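You operate a simulated robot arm through the tools that you are given. There is no shell and no other tool.

You are at the controls of a simulated robot arm. One attempt, no reset.

TASK
Mark the blue metal block on top of the 2 cm gauge block in the small marker's drawer.
Fine: focus dial at 4 cm; leave both in the drawer.

It is judged by the outcome, as a careful person would: the job done as asked, and still so three seconds after it is handed in. It fails if anything else is knocked over, pushed out of place, dropped, spilled or broken.

THE ROBOT
A 7-joint arm with a two-finger parallel gripper, fixed in place. Base frame: the origin is at the foot of the arm, x ahead of it, y to its left, z up; the work surface is at about z = 800. Units: mm, degrees, N and s.
With the tool pointing down near the work surface it reaches from about 100 to 660 mm from the base axis. Its first joint turns from -66.0 to 66.0 degrees. Payload 1.57 kg.
Tool frame: the origin (TCP) lies between the finger pads and is the grasp point; the fingertips stand 30 mm ahead of it; z points along the fingers, y is the line along which they close. Largest opening 80 mm; finger width 17, thickness 12; the body of the gripper, 40 by 82 mm, starts 80 mm behind the TCP.
Orientation is told as [roll, pitch, yaw] about the base's x, y, z axes, in that order, counted from this pose: with the fingers straight down and closing along the base's y, the tool's x points along the base's -x, its y along +y and its z along -z.

THE INTERFACE
- The arm moves only by the tool apply_moves. Its argument "increments" is a list of rows, each an object of numbers (a shift or turn left out is 0, a gripper value left out holds the last): "dx", "dy", "dz": the shift along the tool's x, y, z in cm; "rx", "ry", "rz": the turn, a rotation vector about the tool's x, y, z in degrees; "claw": the finger opening in cm, from 0 to 8. In form: [{"dx": .., "dy": .., "dz": .., "rx": .., "ry": .., "rz": .., "claw": ..}, ...]. A call has 1 to 20 rows; each row is the pose to reach, as a shift and turn from the pose commanded when the call began, along the tool's axes at that moment. Each row takes 0.2 s and may step no farther than 50 mm and 8.6 degrees from the row before; otherwise, or with a gripper value out of range, the whole call is refused. A pose out of reach is approached as far as the arm can. The call stops where the force on the tool passes 90 N (or 10 N more than at its start, if that is more) or the arm is blocked; 0.2 s more then pass. Each finger travels about 72 mm/s and halts on what it meets, pressing with about 40 N; the grip force reading is that of the motor and also rises with nothing between the fingers. The clock runs only during rows and for 0.2 s after the last one: add rows that repeat a pose to give the fingers time. It gives the time, the measured TCP pose, the force on the tool (base axes), the opening and the grip force at its end, in the units of the frame above (readings bear some noise), with the torque about the TCP (base axes, N m) and any sound that the robot's microphone picked up.
- Cameras (640 x 400 px; columns grow to the right, rows downward): "scene" is fixed at [36.8, 418.4, 1438.1]; the picture's right is [-0.91, -0.41, 0.00], its down [-0.19, 0.42, -0.89] and it looks along [0.37, -0.81, -0.46] (base axes); focal length 259 px, centre (320, 200). "wrist" rides on the gripper at [72, -7, -122] in the tool frame; the picture's right is [0.09, 1.00, 0.00], its down [-0.84, 0.08, -0.54] and it looks along [-0.54, 0.05, 0.84] (tool axes); focal length 238 px, centre (320, 200). There is no depth. A picture from a camera that has moved, and an enlarged one, comes with that camera's place and axes in the base frame and with its lens.
- capture(camera): a new picture of that camera. It takes no simulated time.
- enlarge(camera, box): a new picture of the part [left, top, right, bottom] of that camera's present view, enlarged. It takes no simulated time.
- close_job(): hands the job in; it is judged then, once.

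Places have to be worked out from the pictures, the camera data and where the tool is seen. Open the gripper and draw the arm clear of the work before you hand the job in, unless the task says otherwise.

The tools are called after "Emit:" as a command line: name --argument value ..., lists and objects as JSON in quotes. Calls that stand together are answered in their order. apply_moves: Moves the arm, as the interface text tells. Its arguments: {"type":"object","properties":{"increments":{"type":"array","items":{"type":"object","properties":{"dx":{"type":"number"},"dy":{"type":"number"},"dz":{"type":"number"},"rx":{"type":"number"},"ry":{"type":"number"},"rz":{"type":"number"},"claw":{"type":"number"}}}}},"required":["increments"]} The other tools are called the same way: capture (camera) takes a picture; enlarge (camera, box) takes an enlarged picture of a part of a camera's view; close_job () hands the job in.

At the start:

```text
clock: 0.0
eef_pos: [317.4, 10.3, 1265.2]
ee_rot: [0.0, 0.1, -0.1]
ft_force: [-0.6, 1.1, 0.2]
moment: [0.0, 0.01, -0.02]
opening: 80.0
grasp_force: 0.1
```

scene: 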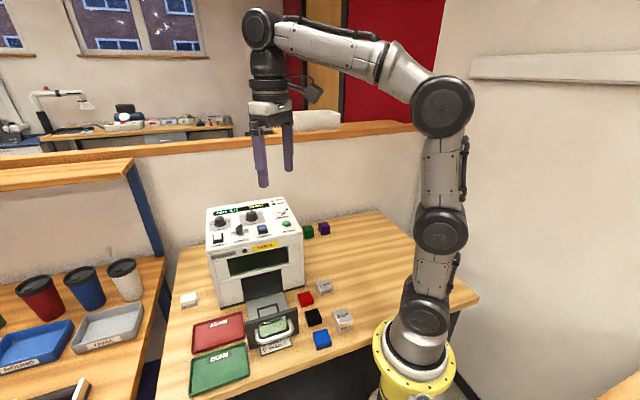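
wrist: 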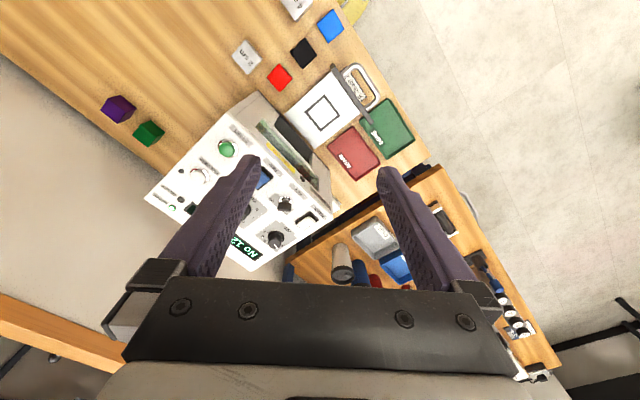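

I start by looking closely at the machine and the blocks around it before any move.

Emit:
enlarge --camera "scene" --box '[190, 180, 320, 261]'

Emit:
enlarge --camera "scene" --box '[170, 260, 370, 400]'

Emit:
enlarge --camera "wrist" --box '[140, 80, 350, 270]'

Emit:
enlarge --camera "wrist" --box '[220, 0, 430, 190]'

```text
4.92 times, centred on (255, 220) of scene
camera zoom: at [36.8, 418.4, 1438.1], right [-0.91, -0.41, 0.0], down [-0.19, 0.42, -0.89], along [0.37, -0.81, -0.46], focal length 1276 px, centre (640, 99)
```

zoom: 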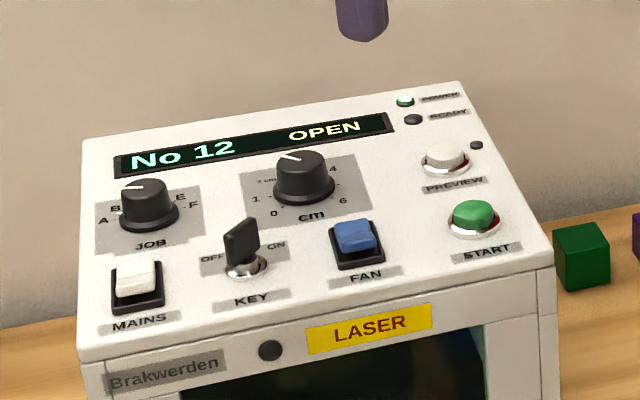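

```text
2.86 times, centred on (270, 330) of scene
camera zoom: at [36.8, 418.4, 1438.1], right [-0.91, -0.41, 0.0], down [-0.19, 0.42, -0.89], along [0.37, -0.81, -0.46], focal length 740 px, centre (463, -171)
```

zoom: 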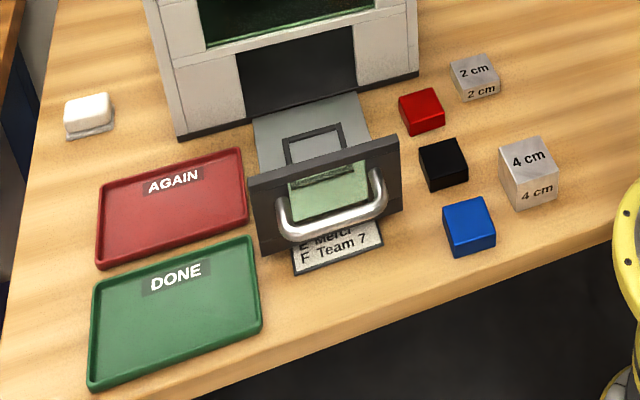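

```text
2.11 times, centred on (245, 175) of wrist
camera zoom: at [244.6, 3.0, 1387.1], right [-0.09, 1.0, 0.0], down [0.84, 0.08, 0.54], along [0.54, 0.05, -0.84], focal length 502 px, centre (478, 253)
```

zoom: 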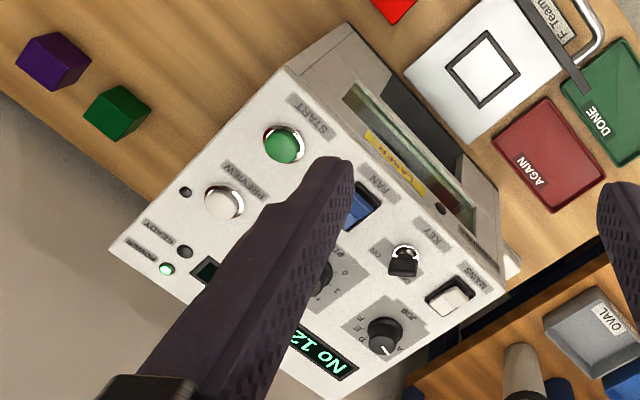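

```text
2.11 times, centred on (325, 95) of wrist
camera zoom: at [244.6, 3.0, 1387.1], right [-0.09, 1.0, 0.0], down [0.84, 0.08, 0.54], along [0.54, 0.05, -0.84], focal length 502 px, centre (310, 421)
```

zoom: 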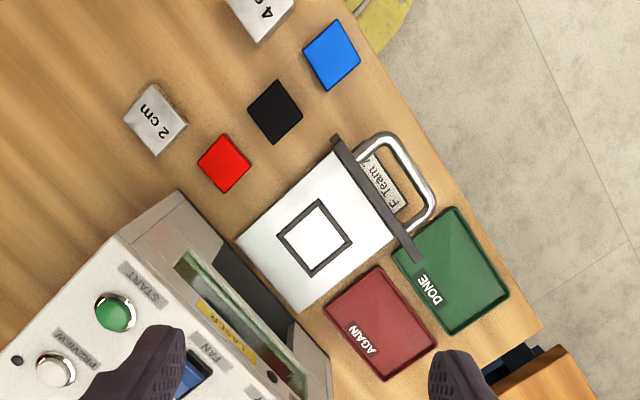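

The machine has JOB and cm dials, MAINS, KEY, FAN, PREVIEW and START; the card by the drawer seems to say which job letter is which. I zoom in further on these.

Emit:
enlarge --camera "scene" --box '[240, 290, 320, 360]'

Emit:
enlarge --camera "scene" --box '[205, 200, 265, 240]'

Emit:
enlarge --camera "scene" --box '[235, 200, 305, 245]'

Emit:
enlarge --camera "wrist" --box '[310, 50, 400, 110]'

```text
5.71 times, centred on (280, 325) of scene
camera zoom: at [36.8, 418.4, 1438.1], right [-0.91, -0.41, 0.0], down [-0.19, 0.42, -0.89], along [0.37, -0.81, -0.46], focal length 1481 px, centre (549, -514)
```

zoom: 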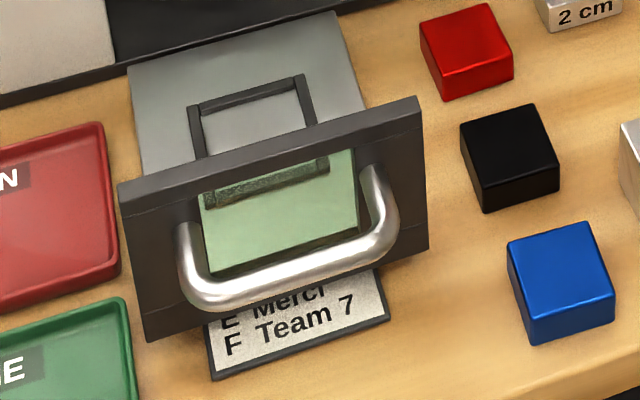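

```text
10.00 times, centred on (235, 220) of scene
camera zoom: at [36.8, 418.4, 1438.1], right [-0.91, -0.41, 0.0], down [-0.19, 0.42, -0.89], along [0.37, -0.81, -0.46], focal length 2591 px, centre (1170, 0)
```

zoom: 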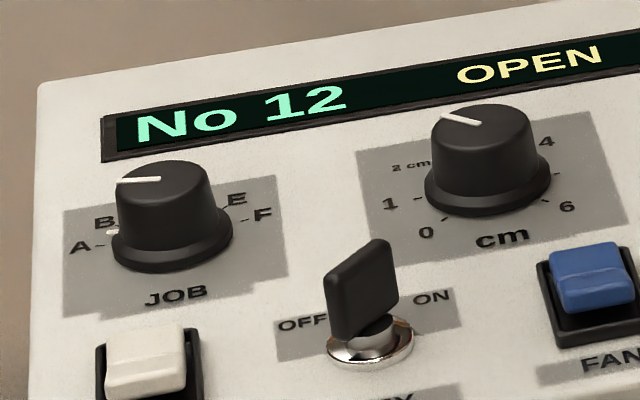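

```text
8.89 times, centred on (270, 222) of scene
camera zoom: at [36.8, 418.4, 1438.1], right [-0.91, -0.41, 0.0], down [-0.19, 0.42, -0.89], along [0.37, -0.81, -0.46], focal length 2303 px, centre (764, 0)
```

zoom: 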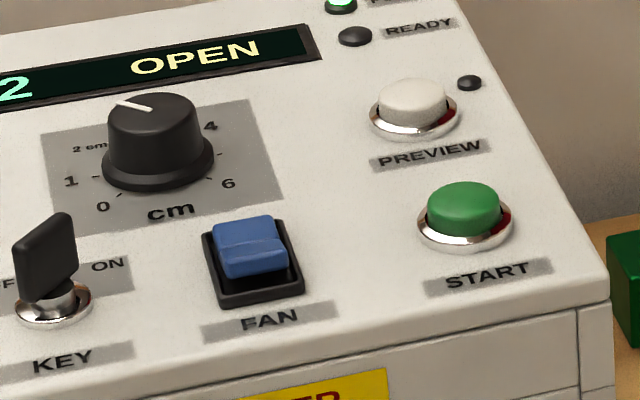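

```text
6.67 times, centred on (355, 80) of wrist
camera zoom: at [244.6, 3.0, 1387.1], right [-0.09, 1.0, 0.0], down [0.84, 0.08, 0.54], along [0.54, 0.05, -0.84], focal length 1589 px, centre (87, 1000)
```

zoom: 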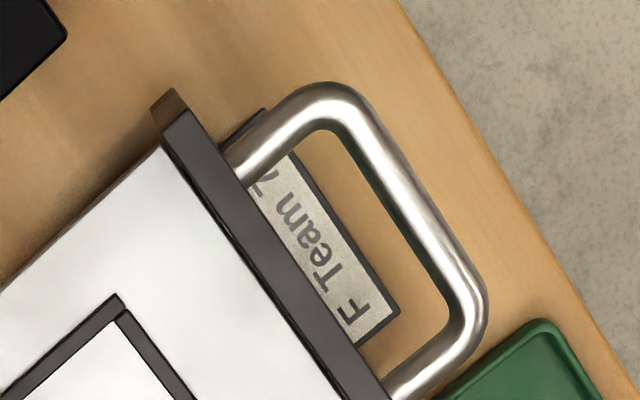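

The drawer is open with a square frame on its floor, and the cm dial's pointer is somewhere between 2 and 4. I'll raise the view over the machine panel to read the dials and labels from above, keeping height.

Emit:
apply_moves --increments '[{"dx": -3.5, "dy": -1}, {"dx": -7, "dy": -2}, {"dx": -10.5, "dy": -3}, {"dx": -13.3, "dy": -4}, {"dx": -13.3, "dy": -4}]'

Emit:
capture --camera "wrist"

```text
clock: 1.2
eef_pos: [450.1, -29.9, 1262.5]
ee_rot: [0.1, 0.0, 0.0]
ft_force: [0.5, -0.2, -0.4]
moment: [0.0, -0.01, 0.0]
opening: 79.8
grasp_force: 0.0
out of reach, approached as far as the arm can: row 4, 5
```

```text
taken
camera wrist: at [376.6, -36.8, 1384.2], right [-0.09, 1.0, 0.0], down [0.84, 0.08, 0.54], along [0.54, 0.05, -0.84], focal length 238 px, centre (320, 200)
```

wrist: 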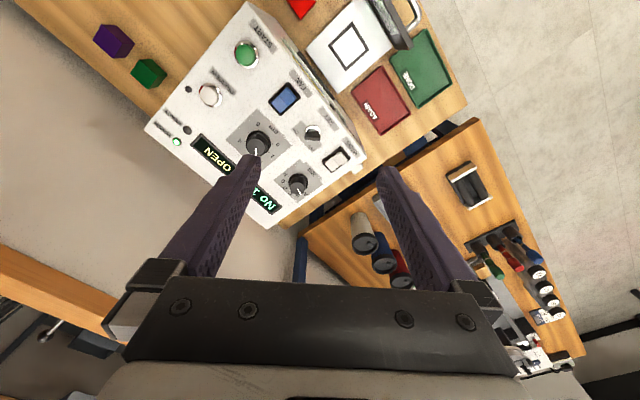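

Emit:
enlarge --camera "wrist" --box '[140, 0, 380, 230]'

Emit:
enlarge --camera "wrist" --box '[225, 115, 345, 205]'

Emit:
enlarge --camera "wrist" --box '[260, 70, 370, 180]'

```text
1.74 times, centred on (260, 115) of wrist
camera zoom: at [376.6, -36.8, 1384.2], right [-0.09, 1.0, 0.0], down [0.84, 0.08, 0.54], along [0.54, 0.05, -0.84], focal length 414 px, centre (424, 348)
```

zoom: 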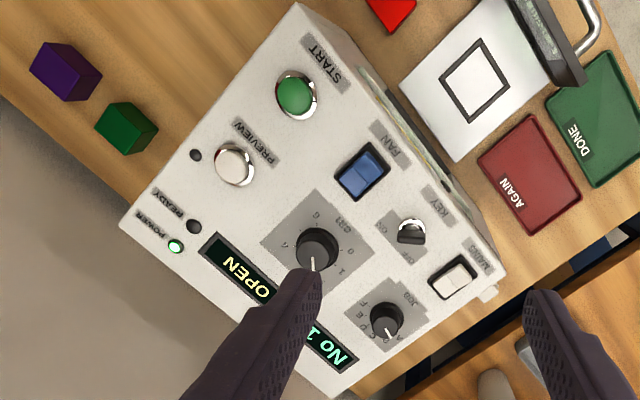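

```text
4.44 times, centred on (285, 160) of wrist
camera zoom: at [376.6, -36.8, 1384.2], right [-0.09, 1.0, 0.0], down [0.84, 0.08, 0.54], along [0.54, 0.05, -0.84], focal length 1059 px, centre (476, 378)
```

zoom: 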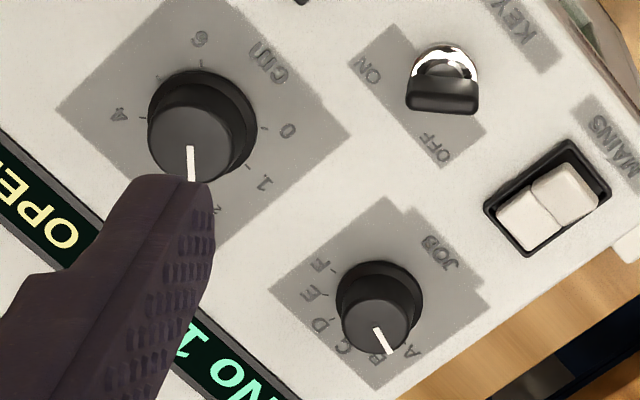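

```text
3.64 times, centred on (315, 125) of wrist
camera zoom: at [376.6, -36.8, 1384.2], right [-0.09, 1.0, 0.0], down [0.84, 0.08, 0.54], along [0.54, 0.05, -0.84], focal length 867 px, centre (338, 473)
```

zoom: 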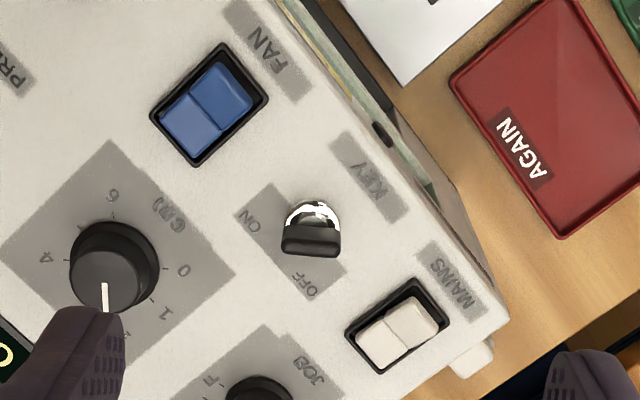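

The key's blade points up-right towards ON, JOB is near B, and the machine front faces roughly (-0.7, +0.7) in base axes. Now I move back above the loose blocks to measure their positions and angles.

Emit:
apply_moves --increments '[{"dx": 3, "dy": -0.4, "dz": 3}, {"dx": 6, "dy": -0.8, "dz": 6}, {"dx": 9, "dy": -1.2, "dz": 9}, {"dx": 12, "dy": -1.6, "dz": 12}, {"dx": 14, "dy": -2, "dz": 15}, {"dx": 14, "dy": -2, "dz": 16.2}, {"dx": 14, "dy": -2, "dz": 16.2}]'

Emit:
capture --camera "wrist"

Emit:
enlarge --camera "wrist" --box '[220, 0, 420, 125]'

```text
clock: 2.8
eef_pos: [308.2, -48.5, 1100.5]
ee_rot: [-0.1, -0.1, 0.0]
ft_force: [-0.1, -0.1, -0.3]
moment: [0.05, 0.01, 0.0]
opening: 79.9
grasp_force: 0.1
```

```text
taken
camera wrist: at [235.8, -56.8, 1221.7], right [-0.09, 1.0, 0.0], down [0.84, 0.08, 0.54], along [0.54, 0.05, -0.84], focal length 238 px, centre (320, 200)
```

wrist: 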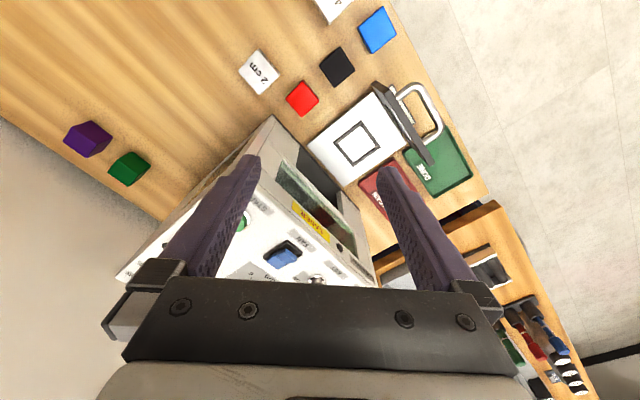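

```text
3.20 times, centred on (320, 62) of wrist
camera zoom: at [235.8, -56.8, 1221.7], right [-0.09, 1.0, 0.0], down [0.84, 0.08, 0.54], along [0.54, 0.05, -0.84], focal length 763 px, centre (320, 640)
```

zoom: 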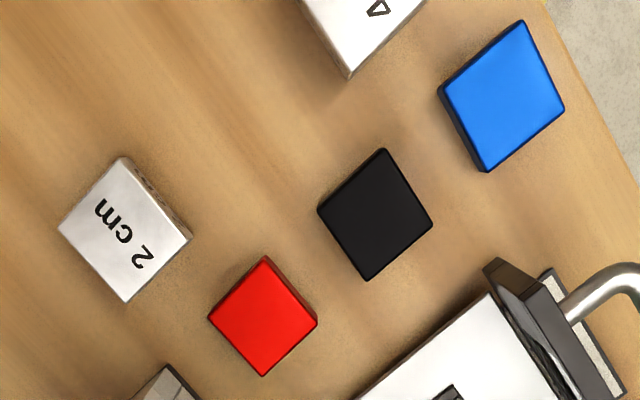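

Estimates so far: 2 cm gauge about 40 mm square at (278, -146), yaw 46°; blue block about 36 mm square at (209, 21), yaw 41.5°; drawer frame centre near (371, 19). I move above the gauge at a safe height and turn the hand 46° so that the fingers match its sides.

Emit:
apply_moves --increments '[{"dx": 0.5, "dy": -1.7, "rz": -8}, {"dx": 1.0, "dy": -3.4, "rz": -16}, {"dx": 1.5, "dy": -5.1, "rz": -24}, {"dx": 2.0, "dy": -6.8, "rz": -32}, {"dx": 2.5, "dy": -8.5, "rz": -40}, {"dx": 3.0, "dy": -9.75, "rz": -46}, {"dx": 3.0, "dy": -9.75, "rz": -46}]'

Emit:
capture --camera "wrist"

Emit:
capture --camera "scene"

```text
clock: 4.4
eef_pos: [279.0, -147.2, 1099.1]
ee_rot: [0.1, -0.1, 46.0]
ft_force: [0.3, 0.9, -0.1]
moment: [-0.02, -0.03, 0.01]
opening: 80.1
grasp_force: 0.1
```

```text
taken
camera wrist: at [232.9, -204.5, 1221.8], right [-0.78, 0.62, 0.0], down [0.52, 0.66, 0.54], along [0.34, 0.42, -0.84], focal length 238 px, centre (320, 200)
```

wrist: 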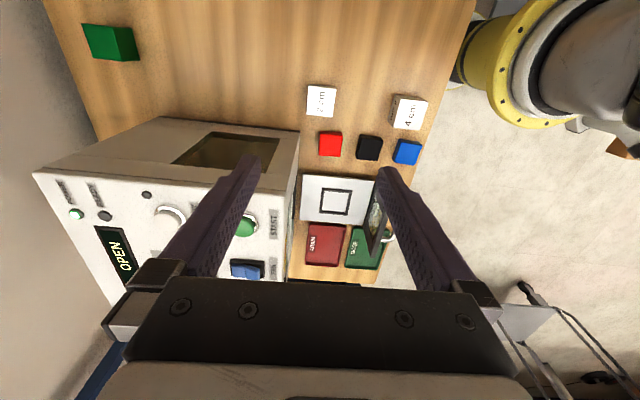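

```text
taken
```

scene: 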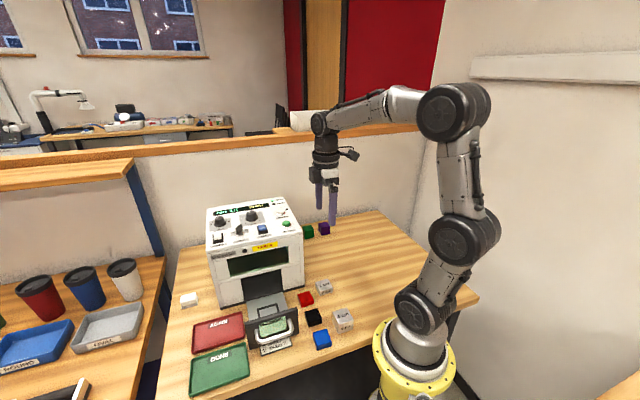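

The gauge sits right below the TCP in the wrist view. I zoom in to refine its centre and angle.

Emit:
enlarge --camera "wrist" --box '[270, 60, 430, 170]'

Emit:
enlarge --camera "wrist" --box '[280, 160, 400, 270]'

```text
3.64 times, centred on (350, 115) of wrist
camera zoom: at [232.9, -204.5, 1221.8], right [-0.78, 0.62, 0.0], down [0.52, 0.66, 0.54], along [0.34, 0.42, -0.84], focal length 867 px, centre (211, 509)
```

zoom: 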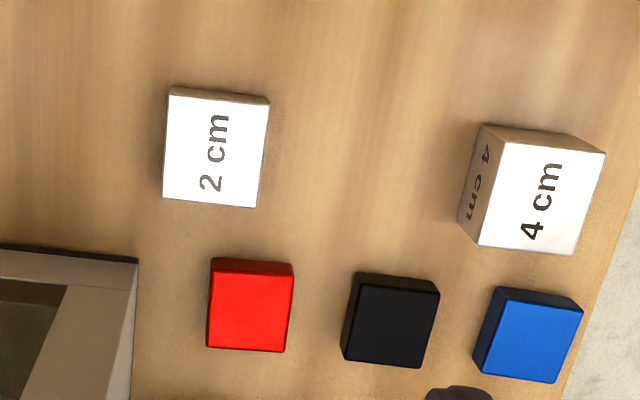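

```text
3.64 times, centred on (340, 215) of wrist
camera zoom: at [232.9, -204.5, 1221.8], right [-0.78, 0.62, 0.0], down [0.52, 0.66, 0.54], along [0.34, 0.42, -0.84], focal length 867 px, centre (247, 146)
```

zoom: 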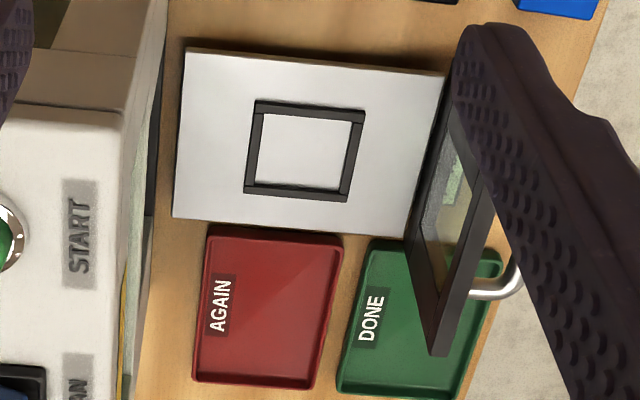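

The gauge is within about 1 mm of being below the TCP and aligned within 0.5°; the machine's corner clears the hand by about 40 mm. I descend in steps to just above the block first.

Emit:
apply_moves --increments '[{"dz": 4, "dx": -0.1, "dy": 0.1}, {"dz": 8, "dx": -0.1, "dy": 0.1}, {"dz": 12, "dx": -0.1, "dy": 0.1}, {"dz": 16, "dx": -0.1, "dy": 0.1}, {"dz": 19, "dx": -0.1, "dy": 0.1}, {"dz": 22, "dx": -0.1, "dy": 0.1}, {"dz": 22, "dx": -0.1, "dy": 0.1}]'

Emit:
capture --camera "wrist"

Emit:
capture --camera "scene"

```text
clock: 6.0
eef_pos: [279.9, -146.2, 879.9]
ee_rot: [-0.1, -0.1, 46.0]
ft_force: [-0.6, -0.4, 0.9]
moment: [0.0, 0.02, 0.0]
opening: 79.8
grasp_force: 0.1
```

```text
taken
camera wrist: at [233.3, -203.1, 1001.8], right [-0.78, 0.63, 0.0], down [0.53, 0.66, 0.54], along [0.34, 0.42, -0.84], focal length 238 px, centre (320, 200)
```

wrist: 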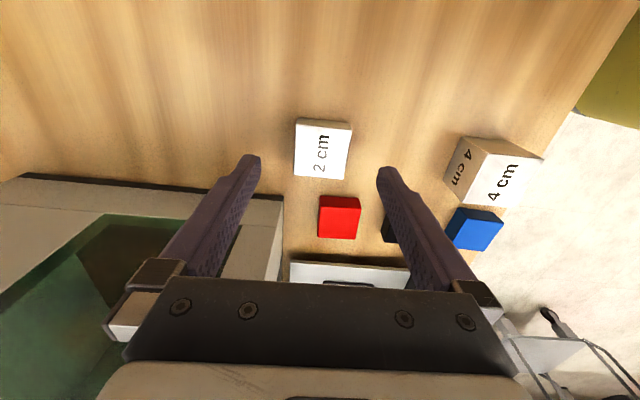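

```text
taken
```

scene: 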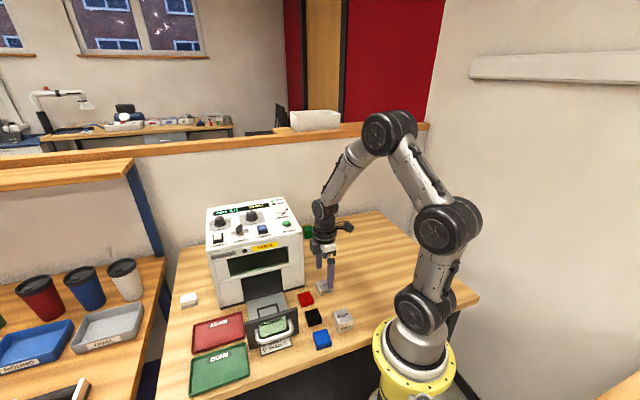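

Still centred. I descend the last 46 mm so that the tips are about 3–4 mm above the table, reading the force.

Emit:
apply_moves --increments '[{"dz": 2.5}, {"dz": 4.0}, {"dz": 4.6}, {"dz": 4.6}]'

Emit:
capture --camera "wrist"

```text
clock: 7.0
eef_pos: [279.2, -145.9, 833.0]
ee_rot: [0.0, 0.0, 46.0]
ft_force: [-0.2, 0.3, -1.0]
moment: [0.01, 0.0, -0.02]
opening: 80.0
grasp_force: 0.1
```

```text
taken
camera wrist: at [232.7, -202.8, 955.5], right [-0.78, 0.63, 0.0], down [0.53, 0.66, 0.54], along [0.34, 0.42, -0.84], focal length 238 px, centre (320, 200)
```

wrist: 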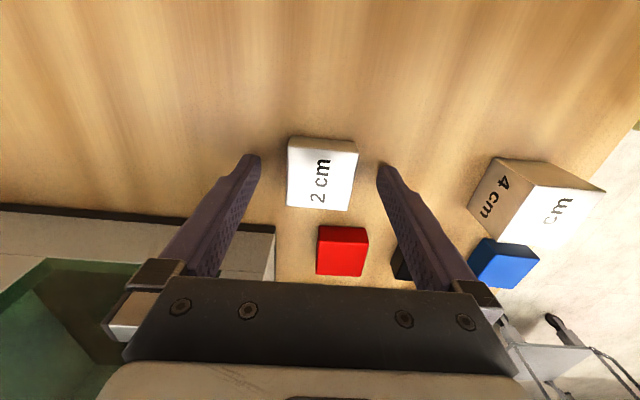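

The gauge lies centred between the fingers with no contact force. I close the fingers on it.

Emit:
apply_moves --increments '[{"claw": 6}, {"claw": 4.5}, {"claw": 3.0}, {"claw": 3.0}, {"claw": 3.0}]'

Emit:
capture --camera "wrist"

```text
clock: 8.2
eef_pos: [278.4, -146.0, 833.1]
ee_rot: [0.0, -0.1, 46.1]
ft_force: [0.3, -0.4, -0.7]
moment: [-0.04, 0.0, -0.02]
opening: 42.8
grasp_force: 39.8
```

```text
taken
camera wrist: at [232.7, -202.8, 955.7], right [-0.78, 0.63, 0.0], down [0.53, 0.66, 0.54], along [0.34, 0.42, -0.84], focal length 238 px, centre (320, 200)
```

wrist: 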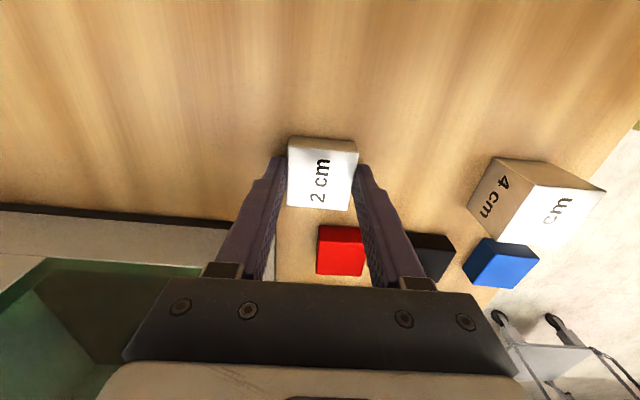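

Grip at 42.8 mm with 40 N. I lift it straight up 13 cm, then move away from the machine front along tool +y before going across to the drawer.

Emit:
apply_moves --increments '[{"dz": -2}, {"dz": -5}, {"dz": -9}, {"dz": -13}, {"dz": -13, "dy": 3}, {"dz": -13, "dy": 6}, {"dz": -13, "dy": 6}]'

Emit:
capture --camera "wrist"

Emit:
capture --camera "scene"

```text
clock: 9.8
eef_pos: [235.0, -103.4, 963.4]
ee_rot: [0.0, 0.1, 46.0]
ft_force: [0.5, -0.6, 0.0]
moment: [0.02, -0.02, -0.02]
opening: 43.2
grasp_force: 39.8
```

```text
taken
camera wrist: at [189.6, -160.6, 1085.6], right [-0.78, 0.63, 0.0], down [0.53, 0.66, 0.54], along [0.34, 0.42, -0.84], focal length 238 px, centre (320, 200)
```

wrist: 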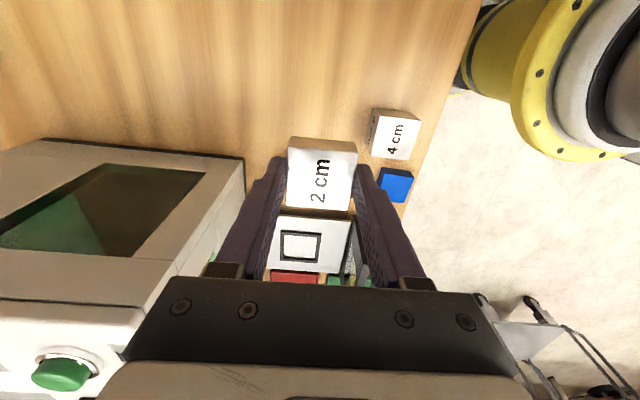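

```text
taken
```

scene: 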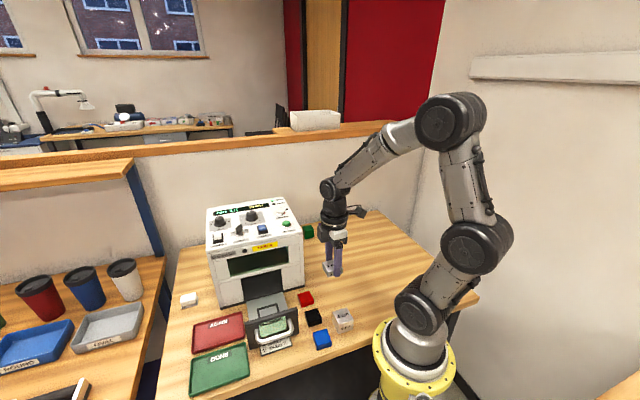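

Gauge held firmly. I zoom on the drawer from here to refine the frame's location with a second viewpoint (height by parallax).

Emit:
enlarge --camera "wrist" --box '[250, 200, 380, 285]'

```text
4.71 times, centred on (315, 242) of wrist
camera zoom: at [189.6, -160.6, 1085.6], right [-0.78, 0.63, 0.0], down [0.53, 0.66, 0.54], along [0.34, 0.42, -0.84], focal length 1122 px, centre (344, 0)
```

zoom: 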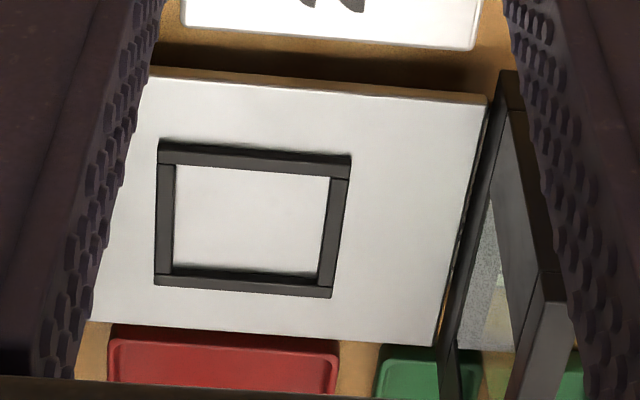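

Triangulating the two views gives the frame centre at (373.6, 18.5) and the drawer floor at z ≈ 822. The frame's bars seem to have some height, so I look closer at them.

Emit:
enlarge --camera "wrist" --box '[275, 225, 330, 265]'

Emit:
enlarge --camera "scene" --box '[245, 290, 305, 345]'

```text
10.00 times, centred on (302, 245) of wrist
camera zoom: at [189.6, -160.6, 1085.6], right [-0.78, 0.63, 0.0], down [0.53, 0.66, 0.54], along [0.34, 0.42, -0.84], focal length 2384 px, centre (495, -250)
```

zoom: 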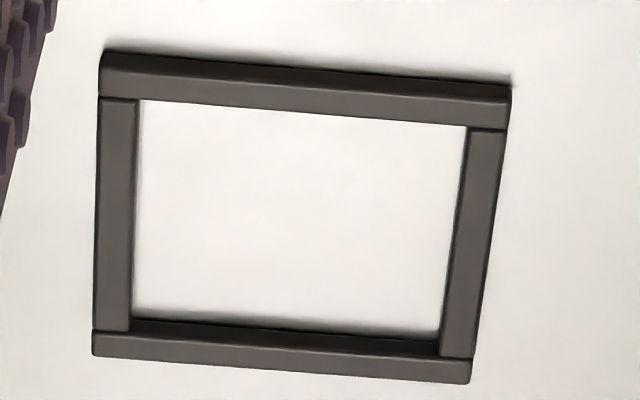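

```text
7.27 times, centred on (275, 318) of scene
camera zoom: at [36.8, 418.4, 1438.1], right [-0.91, -0.41, 0.0], down [-0.19, 0.42, -0.89], along [0.37, -0.81, -0.46], focal length 1885 px, centre (647, -654)
```

zoom: 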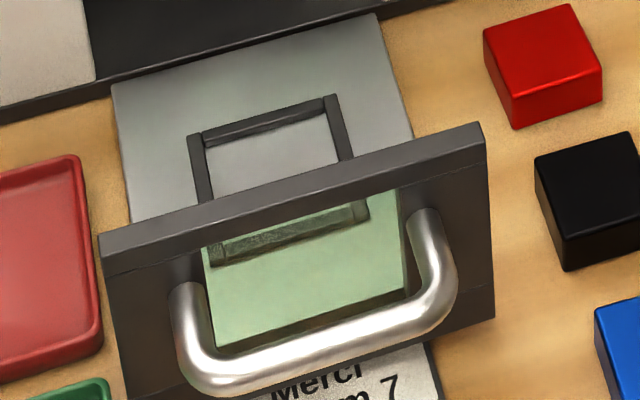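

The frame bars stand about 4 mm proud with a ~50 mm inner opening; the fingertips, only 3 mm above the gauge's underside, would meet them. I'll set the gauge back in its old clear place and regrip it about 8 mm higher.

Emit:
apply_moves --increments '[{"dy": -3}, {"dy": -6}, {"dy": -6, "dz": 4}, {"dy": -6, "dz": 8}, {"dy": -6, "dz": 11}, {"dy": -6, "dz": 12.5}, {"dy": -6, "dz": 12.9}, {"dy": -6, "dz": 12.9}]'

```text
clock: 11.6
eef_pos: [277.6, -145.9, 835.1]
ee_rot: [-0.1, 0.0, 46.0]
ft_force: [0.0, -0.1, -1.0]
moment: [0.0, 0.03, -0.01]
opening: 43.4
grasp_force: 40.7
```

No contact yet; I lower in 0.5–1 mm steps until the gauge touches the table.

Emit:
apply_moves --increments '[{"dz": 0.05}, {"dz": 0.1}, {"dz": 0.1}]'

```text
clock: 12.4
eef_pos: [278.8, -146.3, 833.2]
ee_rot: [0.0, 0.0, 46.0]
ft_force: [-0.6, 0.5, -1.2]
moment: [0.02, -0.05, 0.01]
opening: 42.8
grasp_force: 40.2
```

Back at the original gripping height. I open a little, rise 8 mm and close again.

Emit:
apply_moves --increments '[{"claw": 5.2}, {"claw": 5.5}, {"claw": 5.5}, {"dz": -0.4, "claw": 5.5}, {"dz": -0.8, "claw": 5.5}, {"dz": -0.8, "claw": 5.5}, {"dz": -0.8, "claw": 3.5}, {"dz": -0.8, "claw": 3.0}, {"dz": -0.8, "claw": 3.0}, {"dz": -0.8, "claw": 3.0}]'

Emit:
capture --camera "wrist"

```text
clock: 14.6
eef_pos: [278.3, -146.6, 842.0]
ee_rot: [0.0, 0.0, 46.0]
ft_force: [-1.5, 0.6, 2.0]
moment: [-0.01, 0.04, -0.02]
opening: 43.2
grasp_force: 40.1
```

```text
taken
camera wrist: at [232.8, -203.0, 964.1], right [-0.78, 0.63, 0.0], down [0.53, 0.66, 0.54], along [0.34, 0.42, -0.84], focal length 238 px, centre (320, 200)
```

wrist: 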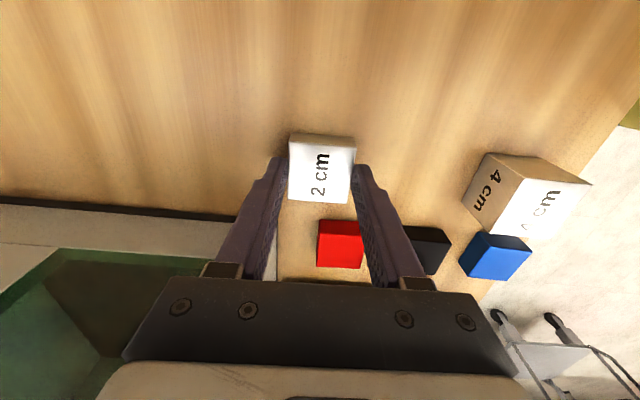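

Gripped again higher. I zoom to measure the gauge's offset in the hand along tool x.

Emit:
enlarge --camera "wrist" --box '[270, 120, 370, 220]'

```text
4.00 times, centred on (320, 170) of wrist
camera zoom: at [232.8, -203.0, 964.1], right [-0.78, 0.63, 0.0], down [0.53, 0.66, 0.54], along [0.34, 0.42, -0.84], focal length 953 px, centre (320, 320)
```

zoom: 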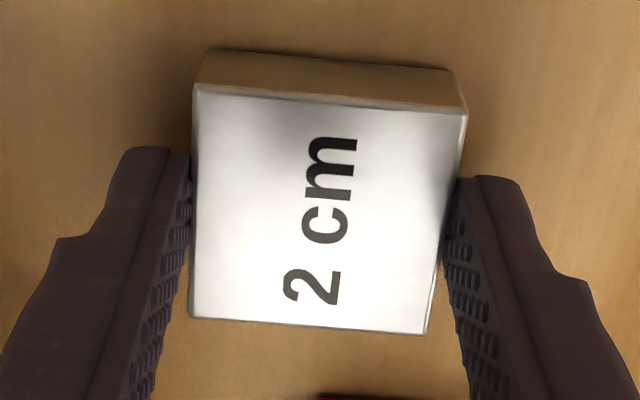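

The gauge is centred on the TCP within 1 mm. I lift, swing out and go across to above the drawer frame, stopping well above.

Emit:
apply_moves --increments '[{"dz": -3}, {"dz": -7}, {"dz": -11}, {"dz": -11, "dy": 3}, {"dz": -11, "dy": 6}, {"dz": -11, "dy": 6, "dx": -4}, {"dz": -11, "dy": 6, "dx": -8}, {"dz": -11, "dy": 6, "dx": -12}, {"dz": -11, "dy": 5.5, "dx": -16}, {"dz": -11, "dy": 4.6, "dx": -18.45}, {"dz": -11, "dy": 4.6, "dx": -18.45}]'

Emit:
capture --camera "wrist"

Emit:
capture --camera "scene"

```text
clock: 17.0
eef_pos: [373.5, 19.1, 951.5]
ee_rot: [0.0, -0.1, 45.9]
ft_force: [1.4, 0.3, -2.5]
moment: [-0.05, 0.0, -0.01]
opening: 43.1
grasp_force: 40.4
```

```text
taken
camera wrist: at [327.8, -37.6, 1073.8], right [-0.78, 0.63, 0.0], down [0.53, 0.66, 0.54], along [0.34, 0.42, -0.84], focal length 238 px, centre (320, 200)
```

wrist: 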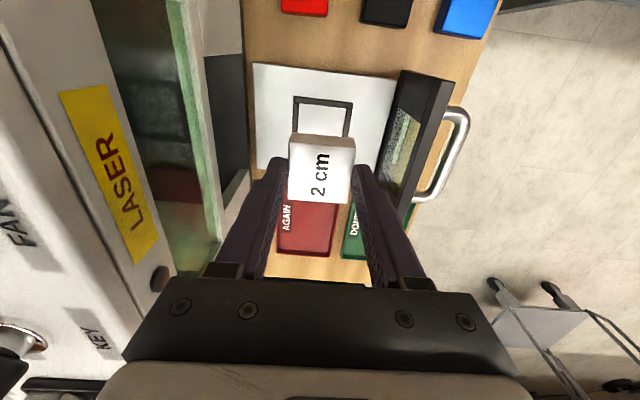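

```text
taken
```

scene: 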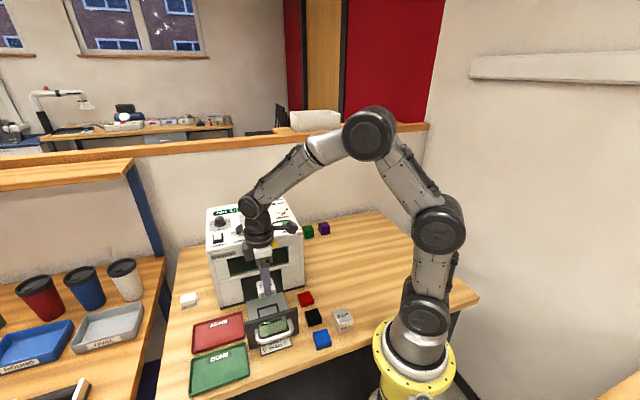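

Hovering over the drawer; I zoom to check that the gauge is over the frame.

Emit:
enlarge --camera "wrist" --box '[245, 60, 405, 180]'

```text
3.33 times, centred on (325, 120) of wrist
camera zoom: at [327.8, -37.6, 1073.8], right [-0.78, 0.63, 0.0], down [0.53, 0.66, 0.54], along [0.34, 0.42, -0.84], focal length 794 px, centre (303, 467)
```

zoom: 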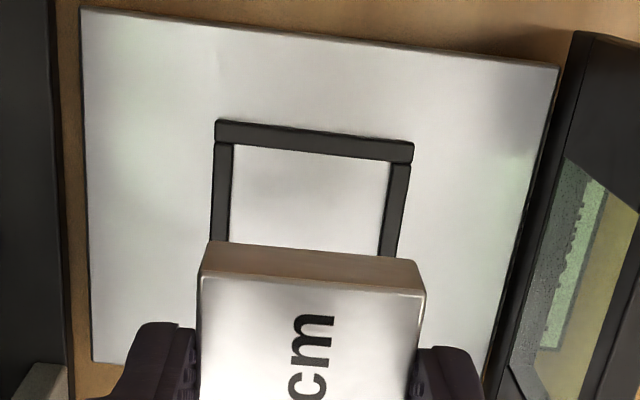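

Frame opening measures ~46 mm and is centred under the gauge within 1 mm, turned about 0.7° relative to it. I correct slightly and descend to a few mm above the bars.

Emit:
apply_moves --increments '[{"dx": 0.06, "dy": 0.03, "rz": 0.7}, {"dx": 0.06, "dy": 0.03, "dz": 3, "rz": 0.7}, {"dx": 0.06, "dy": 0.03, "dz": 5.5, "rz": 0.7}, {"dx": 0.06, "dy": 0.03, "dz": 7.2, "rz": 0.7}, {"dx": 0.06, "dy": 0.03, "dz": 7.8, "rz": 0.7}, {"dx": 0.06, "dy": 0.03, "dz": 7.8, "rz": 0.7}]'

Emit:
capture --camera "wrist"

Emit:
enlarge --camera "wrist" --box '[260, 110, 380, 220]'

Emit:
enlarge --camera "scene" --box '[235, 270, 305, 330]'

```text
clock: 18.4
eef_pos: [372.6, 19.0, 874.9]
ee_rot: [0.0, 0.0, 45.3]
ft_force: [-0.4, -0.1, -0.5]
moment: [-0.02, 0.02, 0.01]
opening: 43.3
grasp_force: 39.7
```

```text
taken
camera wrist: at [326.5, -37.1, 995.9], right [-0.77, 0.63, 0.0], down [0.53, 0.65, 0.54], along [0.34, 0.42, -0.84], focal length 238 px, centre (320, 200)
```

wrist: 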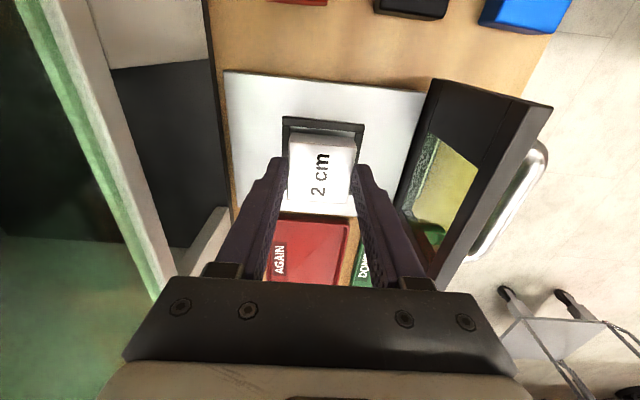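

```text
3.64 times, centred on (320, 165) of wrist
camera zoom: at [326.5, -37.1, 995.9], right [-0.77, 0.63, 0.0], down [0.53, 0.65, 0.54], along [0.34, 0.42, -0.84], focal length 867 px, centre (320, 327)
```

zoom: 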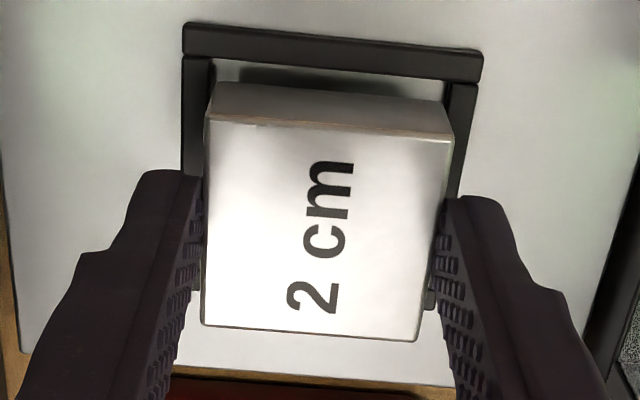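

```text
6.67 times, centred on (270, 300) of scene
camera zoom: at [36.8, 418.4, 1438.1], right [-0.91, -0.41, 0.0], down [-0.19, 0.42, -0.89], along [0.37, -0.81, -0.46], focal length 1728 px, centre (653, -467)
```

zoom: 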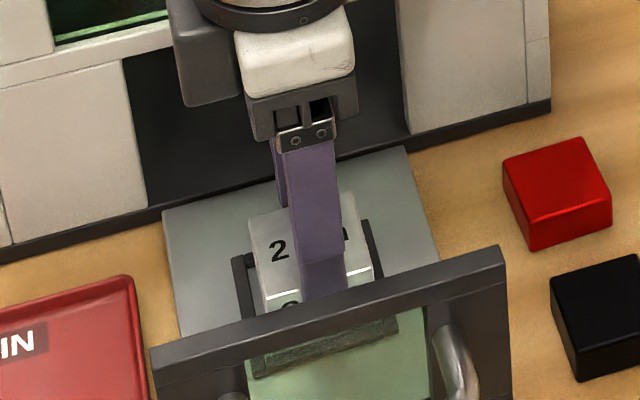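

The gauge now sits inside the frame's opening in projection (about 2 mm margin on each side) and is parallel to it. I lower it slowly, watching the force.

Emit:
apply_moves --increments '[{"dz": 0.3}, {"dz": 0.6}, {"dz": 0.8}, {"dz": 0.8}]'

Emit:
enlarge --camera "wrist" --box '[260, 110, 380, 220]'

```text
clock: 19.4
eef_pos: [374.3, 18.7, 865.6]
ee_rot: [-0.1, 0.0, 45.2]
ft_force: [-0.2, 0.7, -0.8]
moment: [0.0, -0.01, 0.01]
opening: 43.1
grasp_force: 39.7
```

```text
3.64 times, centred on (320, 165) of wrist
camera zoom: at [326.7, -37.6, 988.1], right [-0.77, 0.64, 0.0], down [0.53, 0.65, 0.54], along [0.34, 0.42, -0.84], focal length 867 px, centre (320, 327)
```

zoom: 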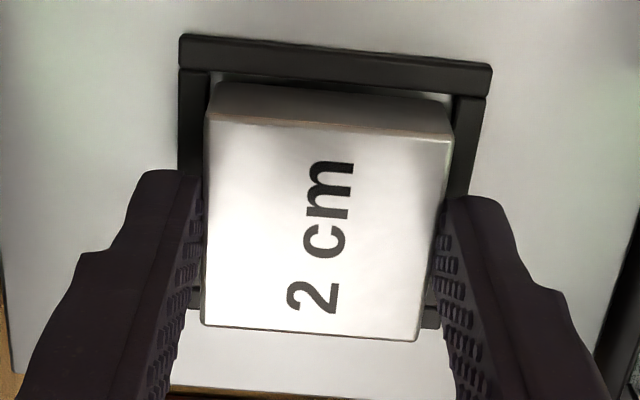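

Margins look even on all sides and there is no contact yet. I continue in small steps.

Emit:
apply_moves --increments '[{"dz": 0.1}, {"dz": 0.2}, {"dz": 0.2}]'

```text
clock: 20.2
eef_pos: [372.8, 18.6, 863.9]
ee_rot: [-0.1, 0.0, 45.3]
ft_force: [0.0, -0.1, -1.0]
moment: [0.04, 0.02, 0.03]
opening: 43.2
grasp_force: 40.2
```

Emit:
apply_moves --increments '[{"dz": 0.07}, {"dz": 0.14}, {"dz": 0.14}]'

Emit:
enlarge --camera "wrist" --box '[260, 110, 380, 220]'

```text
clock: 21.0
eef_pos: [374.1, 18.6, 862.9]
ee_rot: [0.0, 0.1, 45.3]
ft_force: [0.1, 0.0, -1.3]
moment: [0.01, -0.03, -0.02]
opening: 43.0
grasp_force: 40.2
```

```text
3.64 times, centred on (320, 165) of wrist
camera zoom: at [326.6, -37.7, 984.6], right [-0.77, 0.63, 0.0], down [0.53, 0.65, 0.54], along [0.34, 0.42, -0.84], focal length 867 px, centre (320, 327)
```

zoom: 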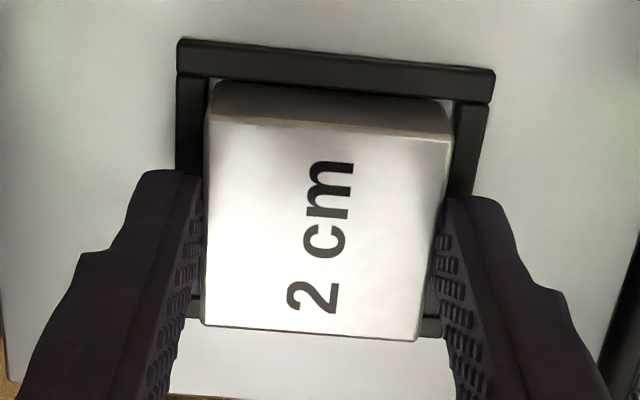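

Still no contact; the gauge's lower edge is entering the frame. I keep lowering 1.5 mm at a time.

Emit:
apply_moves --increments '[{"dz": 0.07}, {"dz": 0.14}, {"dz": 0.14}]'

```text
clock: 21.8
eef_pos: [373.5, 19.0, 860.6]
ee_rot: [0.0, 0.0, 45.3]
ft_force: [-0.2, 0.7, -0.4]
moment: [0.03, 0.01, -0.02]
opening: 43.1
grasp_force: 40.5
```

Emit:
apply_moves --increments '[{"dz": 0.06}, {"dz": 0.12}, {"dz": 0.12}]'

Emit:
enlarge --camera "wrist" --box '[260, 110, 380, 220]'

Emit:
enlarge --camera "scene" --box '[245, 285, 305, 335]'

```text
clock: 22.6
eef_pos: [374.5, 18.2, 861.7]
ee_rot: [-0.1, -0.2, 45.2]
ft_force: [-4.0, -2.5, 14.7]
moment: [-0.13, 0.35, 0.01]
opening: 43.2
grasp_force: 40.0
```

```text
3.64 times, centred on (320, 165) of wrist
camera zoom: at [326.8, -38.0, 982.9], right [-0.77, 0.63, 0.0], down [0.53, 0.65, 0.54], along [0.35, 0.42, -0.84], focal length 867 px, centre (320, 327)
```

zoom: 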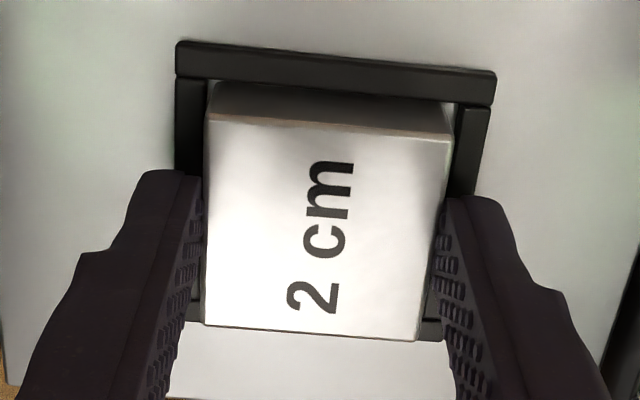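

```text
8.00 times, centred on (275, 310) of scene
camera zoom: at [36.5, 418.3, 1438.1], right [-0.91, -0.41, 0.0], down [-0.19, 0.42, -0.89], along [0.37, -0.81, -0.46], focal length 2073 px, centre (680, -680)
```

zoom: 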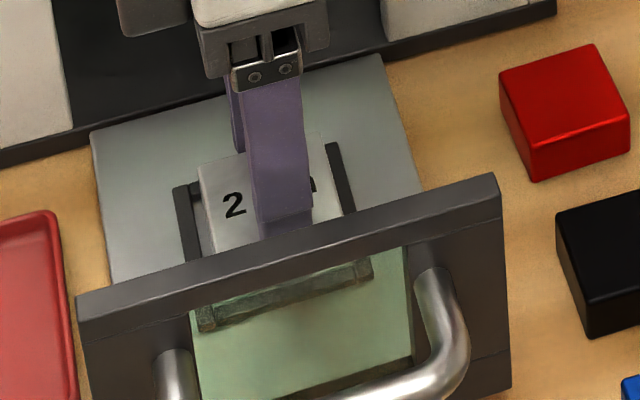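

Contact at TCP z ≈ 860.5, i.e. gauge underside at about 819, which fits the drawer floor inside the frame. I relieve the pressure, release gently and inspect.

Emit:
apply_moves --increments '[{"dz": -0.1}, {"dz": -0.1, "claw": 4.6}, {"dz": -0.1, "claw": 5.2}, {"dz": -0.1, "claw": 5.2}, {"dz": -0.1, "claw": 5.2}]'

Emit:
enlarge --camera "wrist" --box '[260, 110, 380, 220]'

Emit:
enlarge --camera "scene" --box '[245, 285, 305, 335]'

```text
clock: 23.8
eef_pos: [372.5, 19.9, 861.0]
ee_rot: [0.0, 0.1, 45.3]
ft_force: [-0.3, -0.3, -0.4]
moment: [0.02, -0.01, 0.03]
opening: 52.1
grasp_force: 0.0
```

```text
3.64 times, centred on (320, 165) of wrist
camera zoom: at [326.6, -37.7, 982.9], right [-0.77, 0.64, 0.0], down [0.53, 0.65, 0.54], along [0.34, 0.42, -0.84], focal length 867 px, centre (320, 327)
```

zoom: 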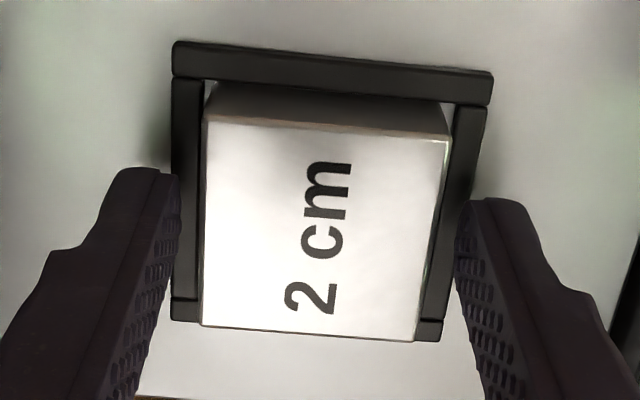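

```text
8.00 times, centred on (275, 310) of scene
camera zoom: at [36.8, 418.4, 1438.1], right [-0.91, -0.41, 0.0], down [-0.19, 0.42, -0.89], along [0.37, -0.81, -0.46], focal length 2073 px, centre (680, -680)
```

zoom: 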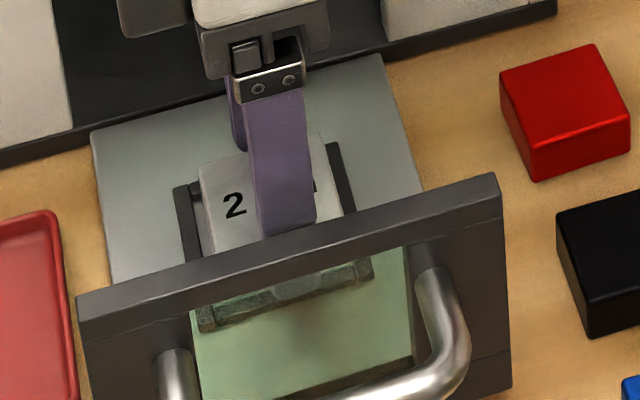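

The gauge rests flat inside the frame. I raise the open hand straight up, then travel over to the blue block at height.

Emit:
apply_moves --increments '[{"dz": -1.5}, {"dz": -4}, {"dz": -8}, {"dz": -12}, {"dz": -12, "dx": 2.8, "dy": 3, "claw": 7}, {"dz": -12, "dx": 5.6, "dy": 6, "rz": 1}, {"dz": -12, "dx": 8.5, "dy": 9, "rz": 2}, {"dz": -12, "dx": 11.4, "dy": 11.88, "rz": 3.8}, {"dz": -12, "dx": 11.4, "dy": 11.88, "rz": 3.8}]'

Emit:
capture --camera "wrist"

Emit:
enlarge --camera "wrist" --box '[260, 70, 380, 190]'

Emit:
enlarge --camera "scene" --box '[240, 285, 350, 355]'

```text
clock: 25.8
eef_pos: [208.2, 21.3, 981.3]
ee_rot: [0.0, 0.0, 41.5]
ft_force: [-0.7, 0.3, 0.0]
moment: [-0.03, 0.02, 0.01]
opening: 70.0
grasp_force: 0.1
```

```text
taken
camera wrist: at [158.3, -32.4, 1103.0], right [-0.73, 0.69, 0.0], down [0.58, 0.61, 0.54], along [0.37, 0.39, -0.84], focal length 238 px, centre (320, 200)
```

wrist: 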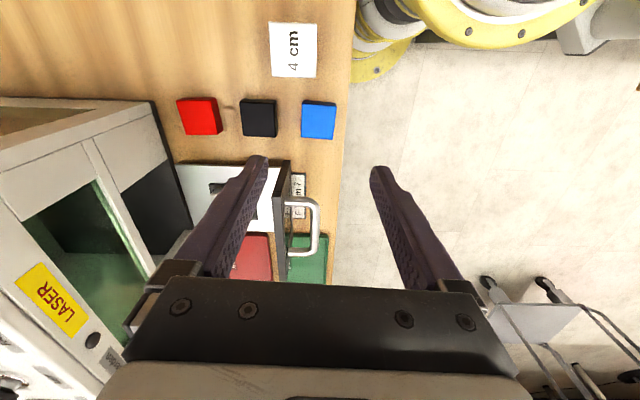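

```text
3.33 times, centred on (320, 130) of wrist
camera zoom: at [158.3, -32.4, 1103.0], right [-0.73, 0.69, 0.0], down [0.58, 0.61, 0.54], along [0.37, 0.39, -0.84], focal length 794 px, centre (320, 433)
```

zoom: 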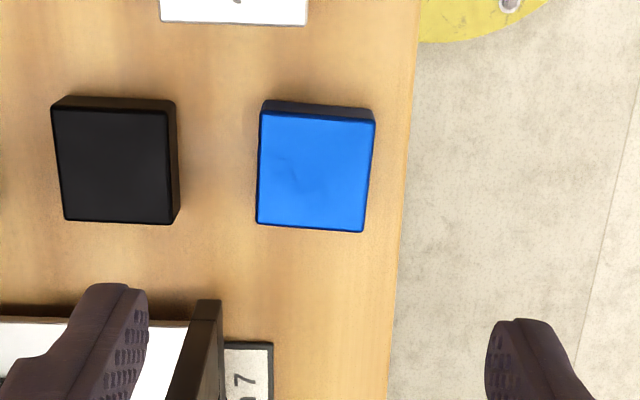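

```text
5.71 times, centred on (295, 320) of scene
camera zoom: at [36.8, 418.4, 1438.1], right [-0.91, -0.41, 0.0], down [-0.19, 0.42, -0.89], along [0.37, -0.81, -0.46], focal length 1481 px, centre (463, -486)
```

zoom: 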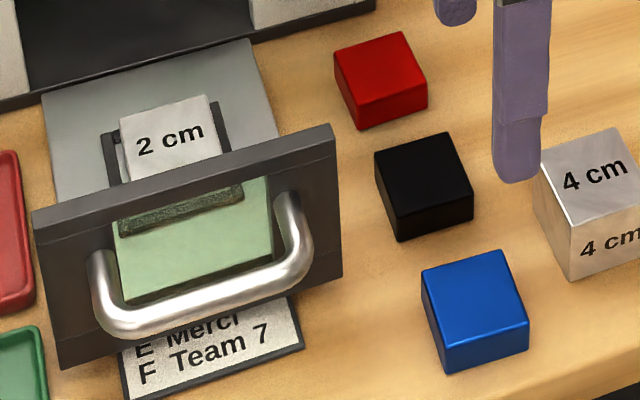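

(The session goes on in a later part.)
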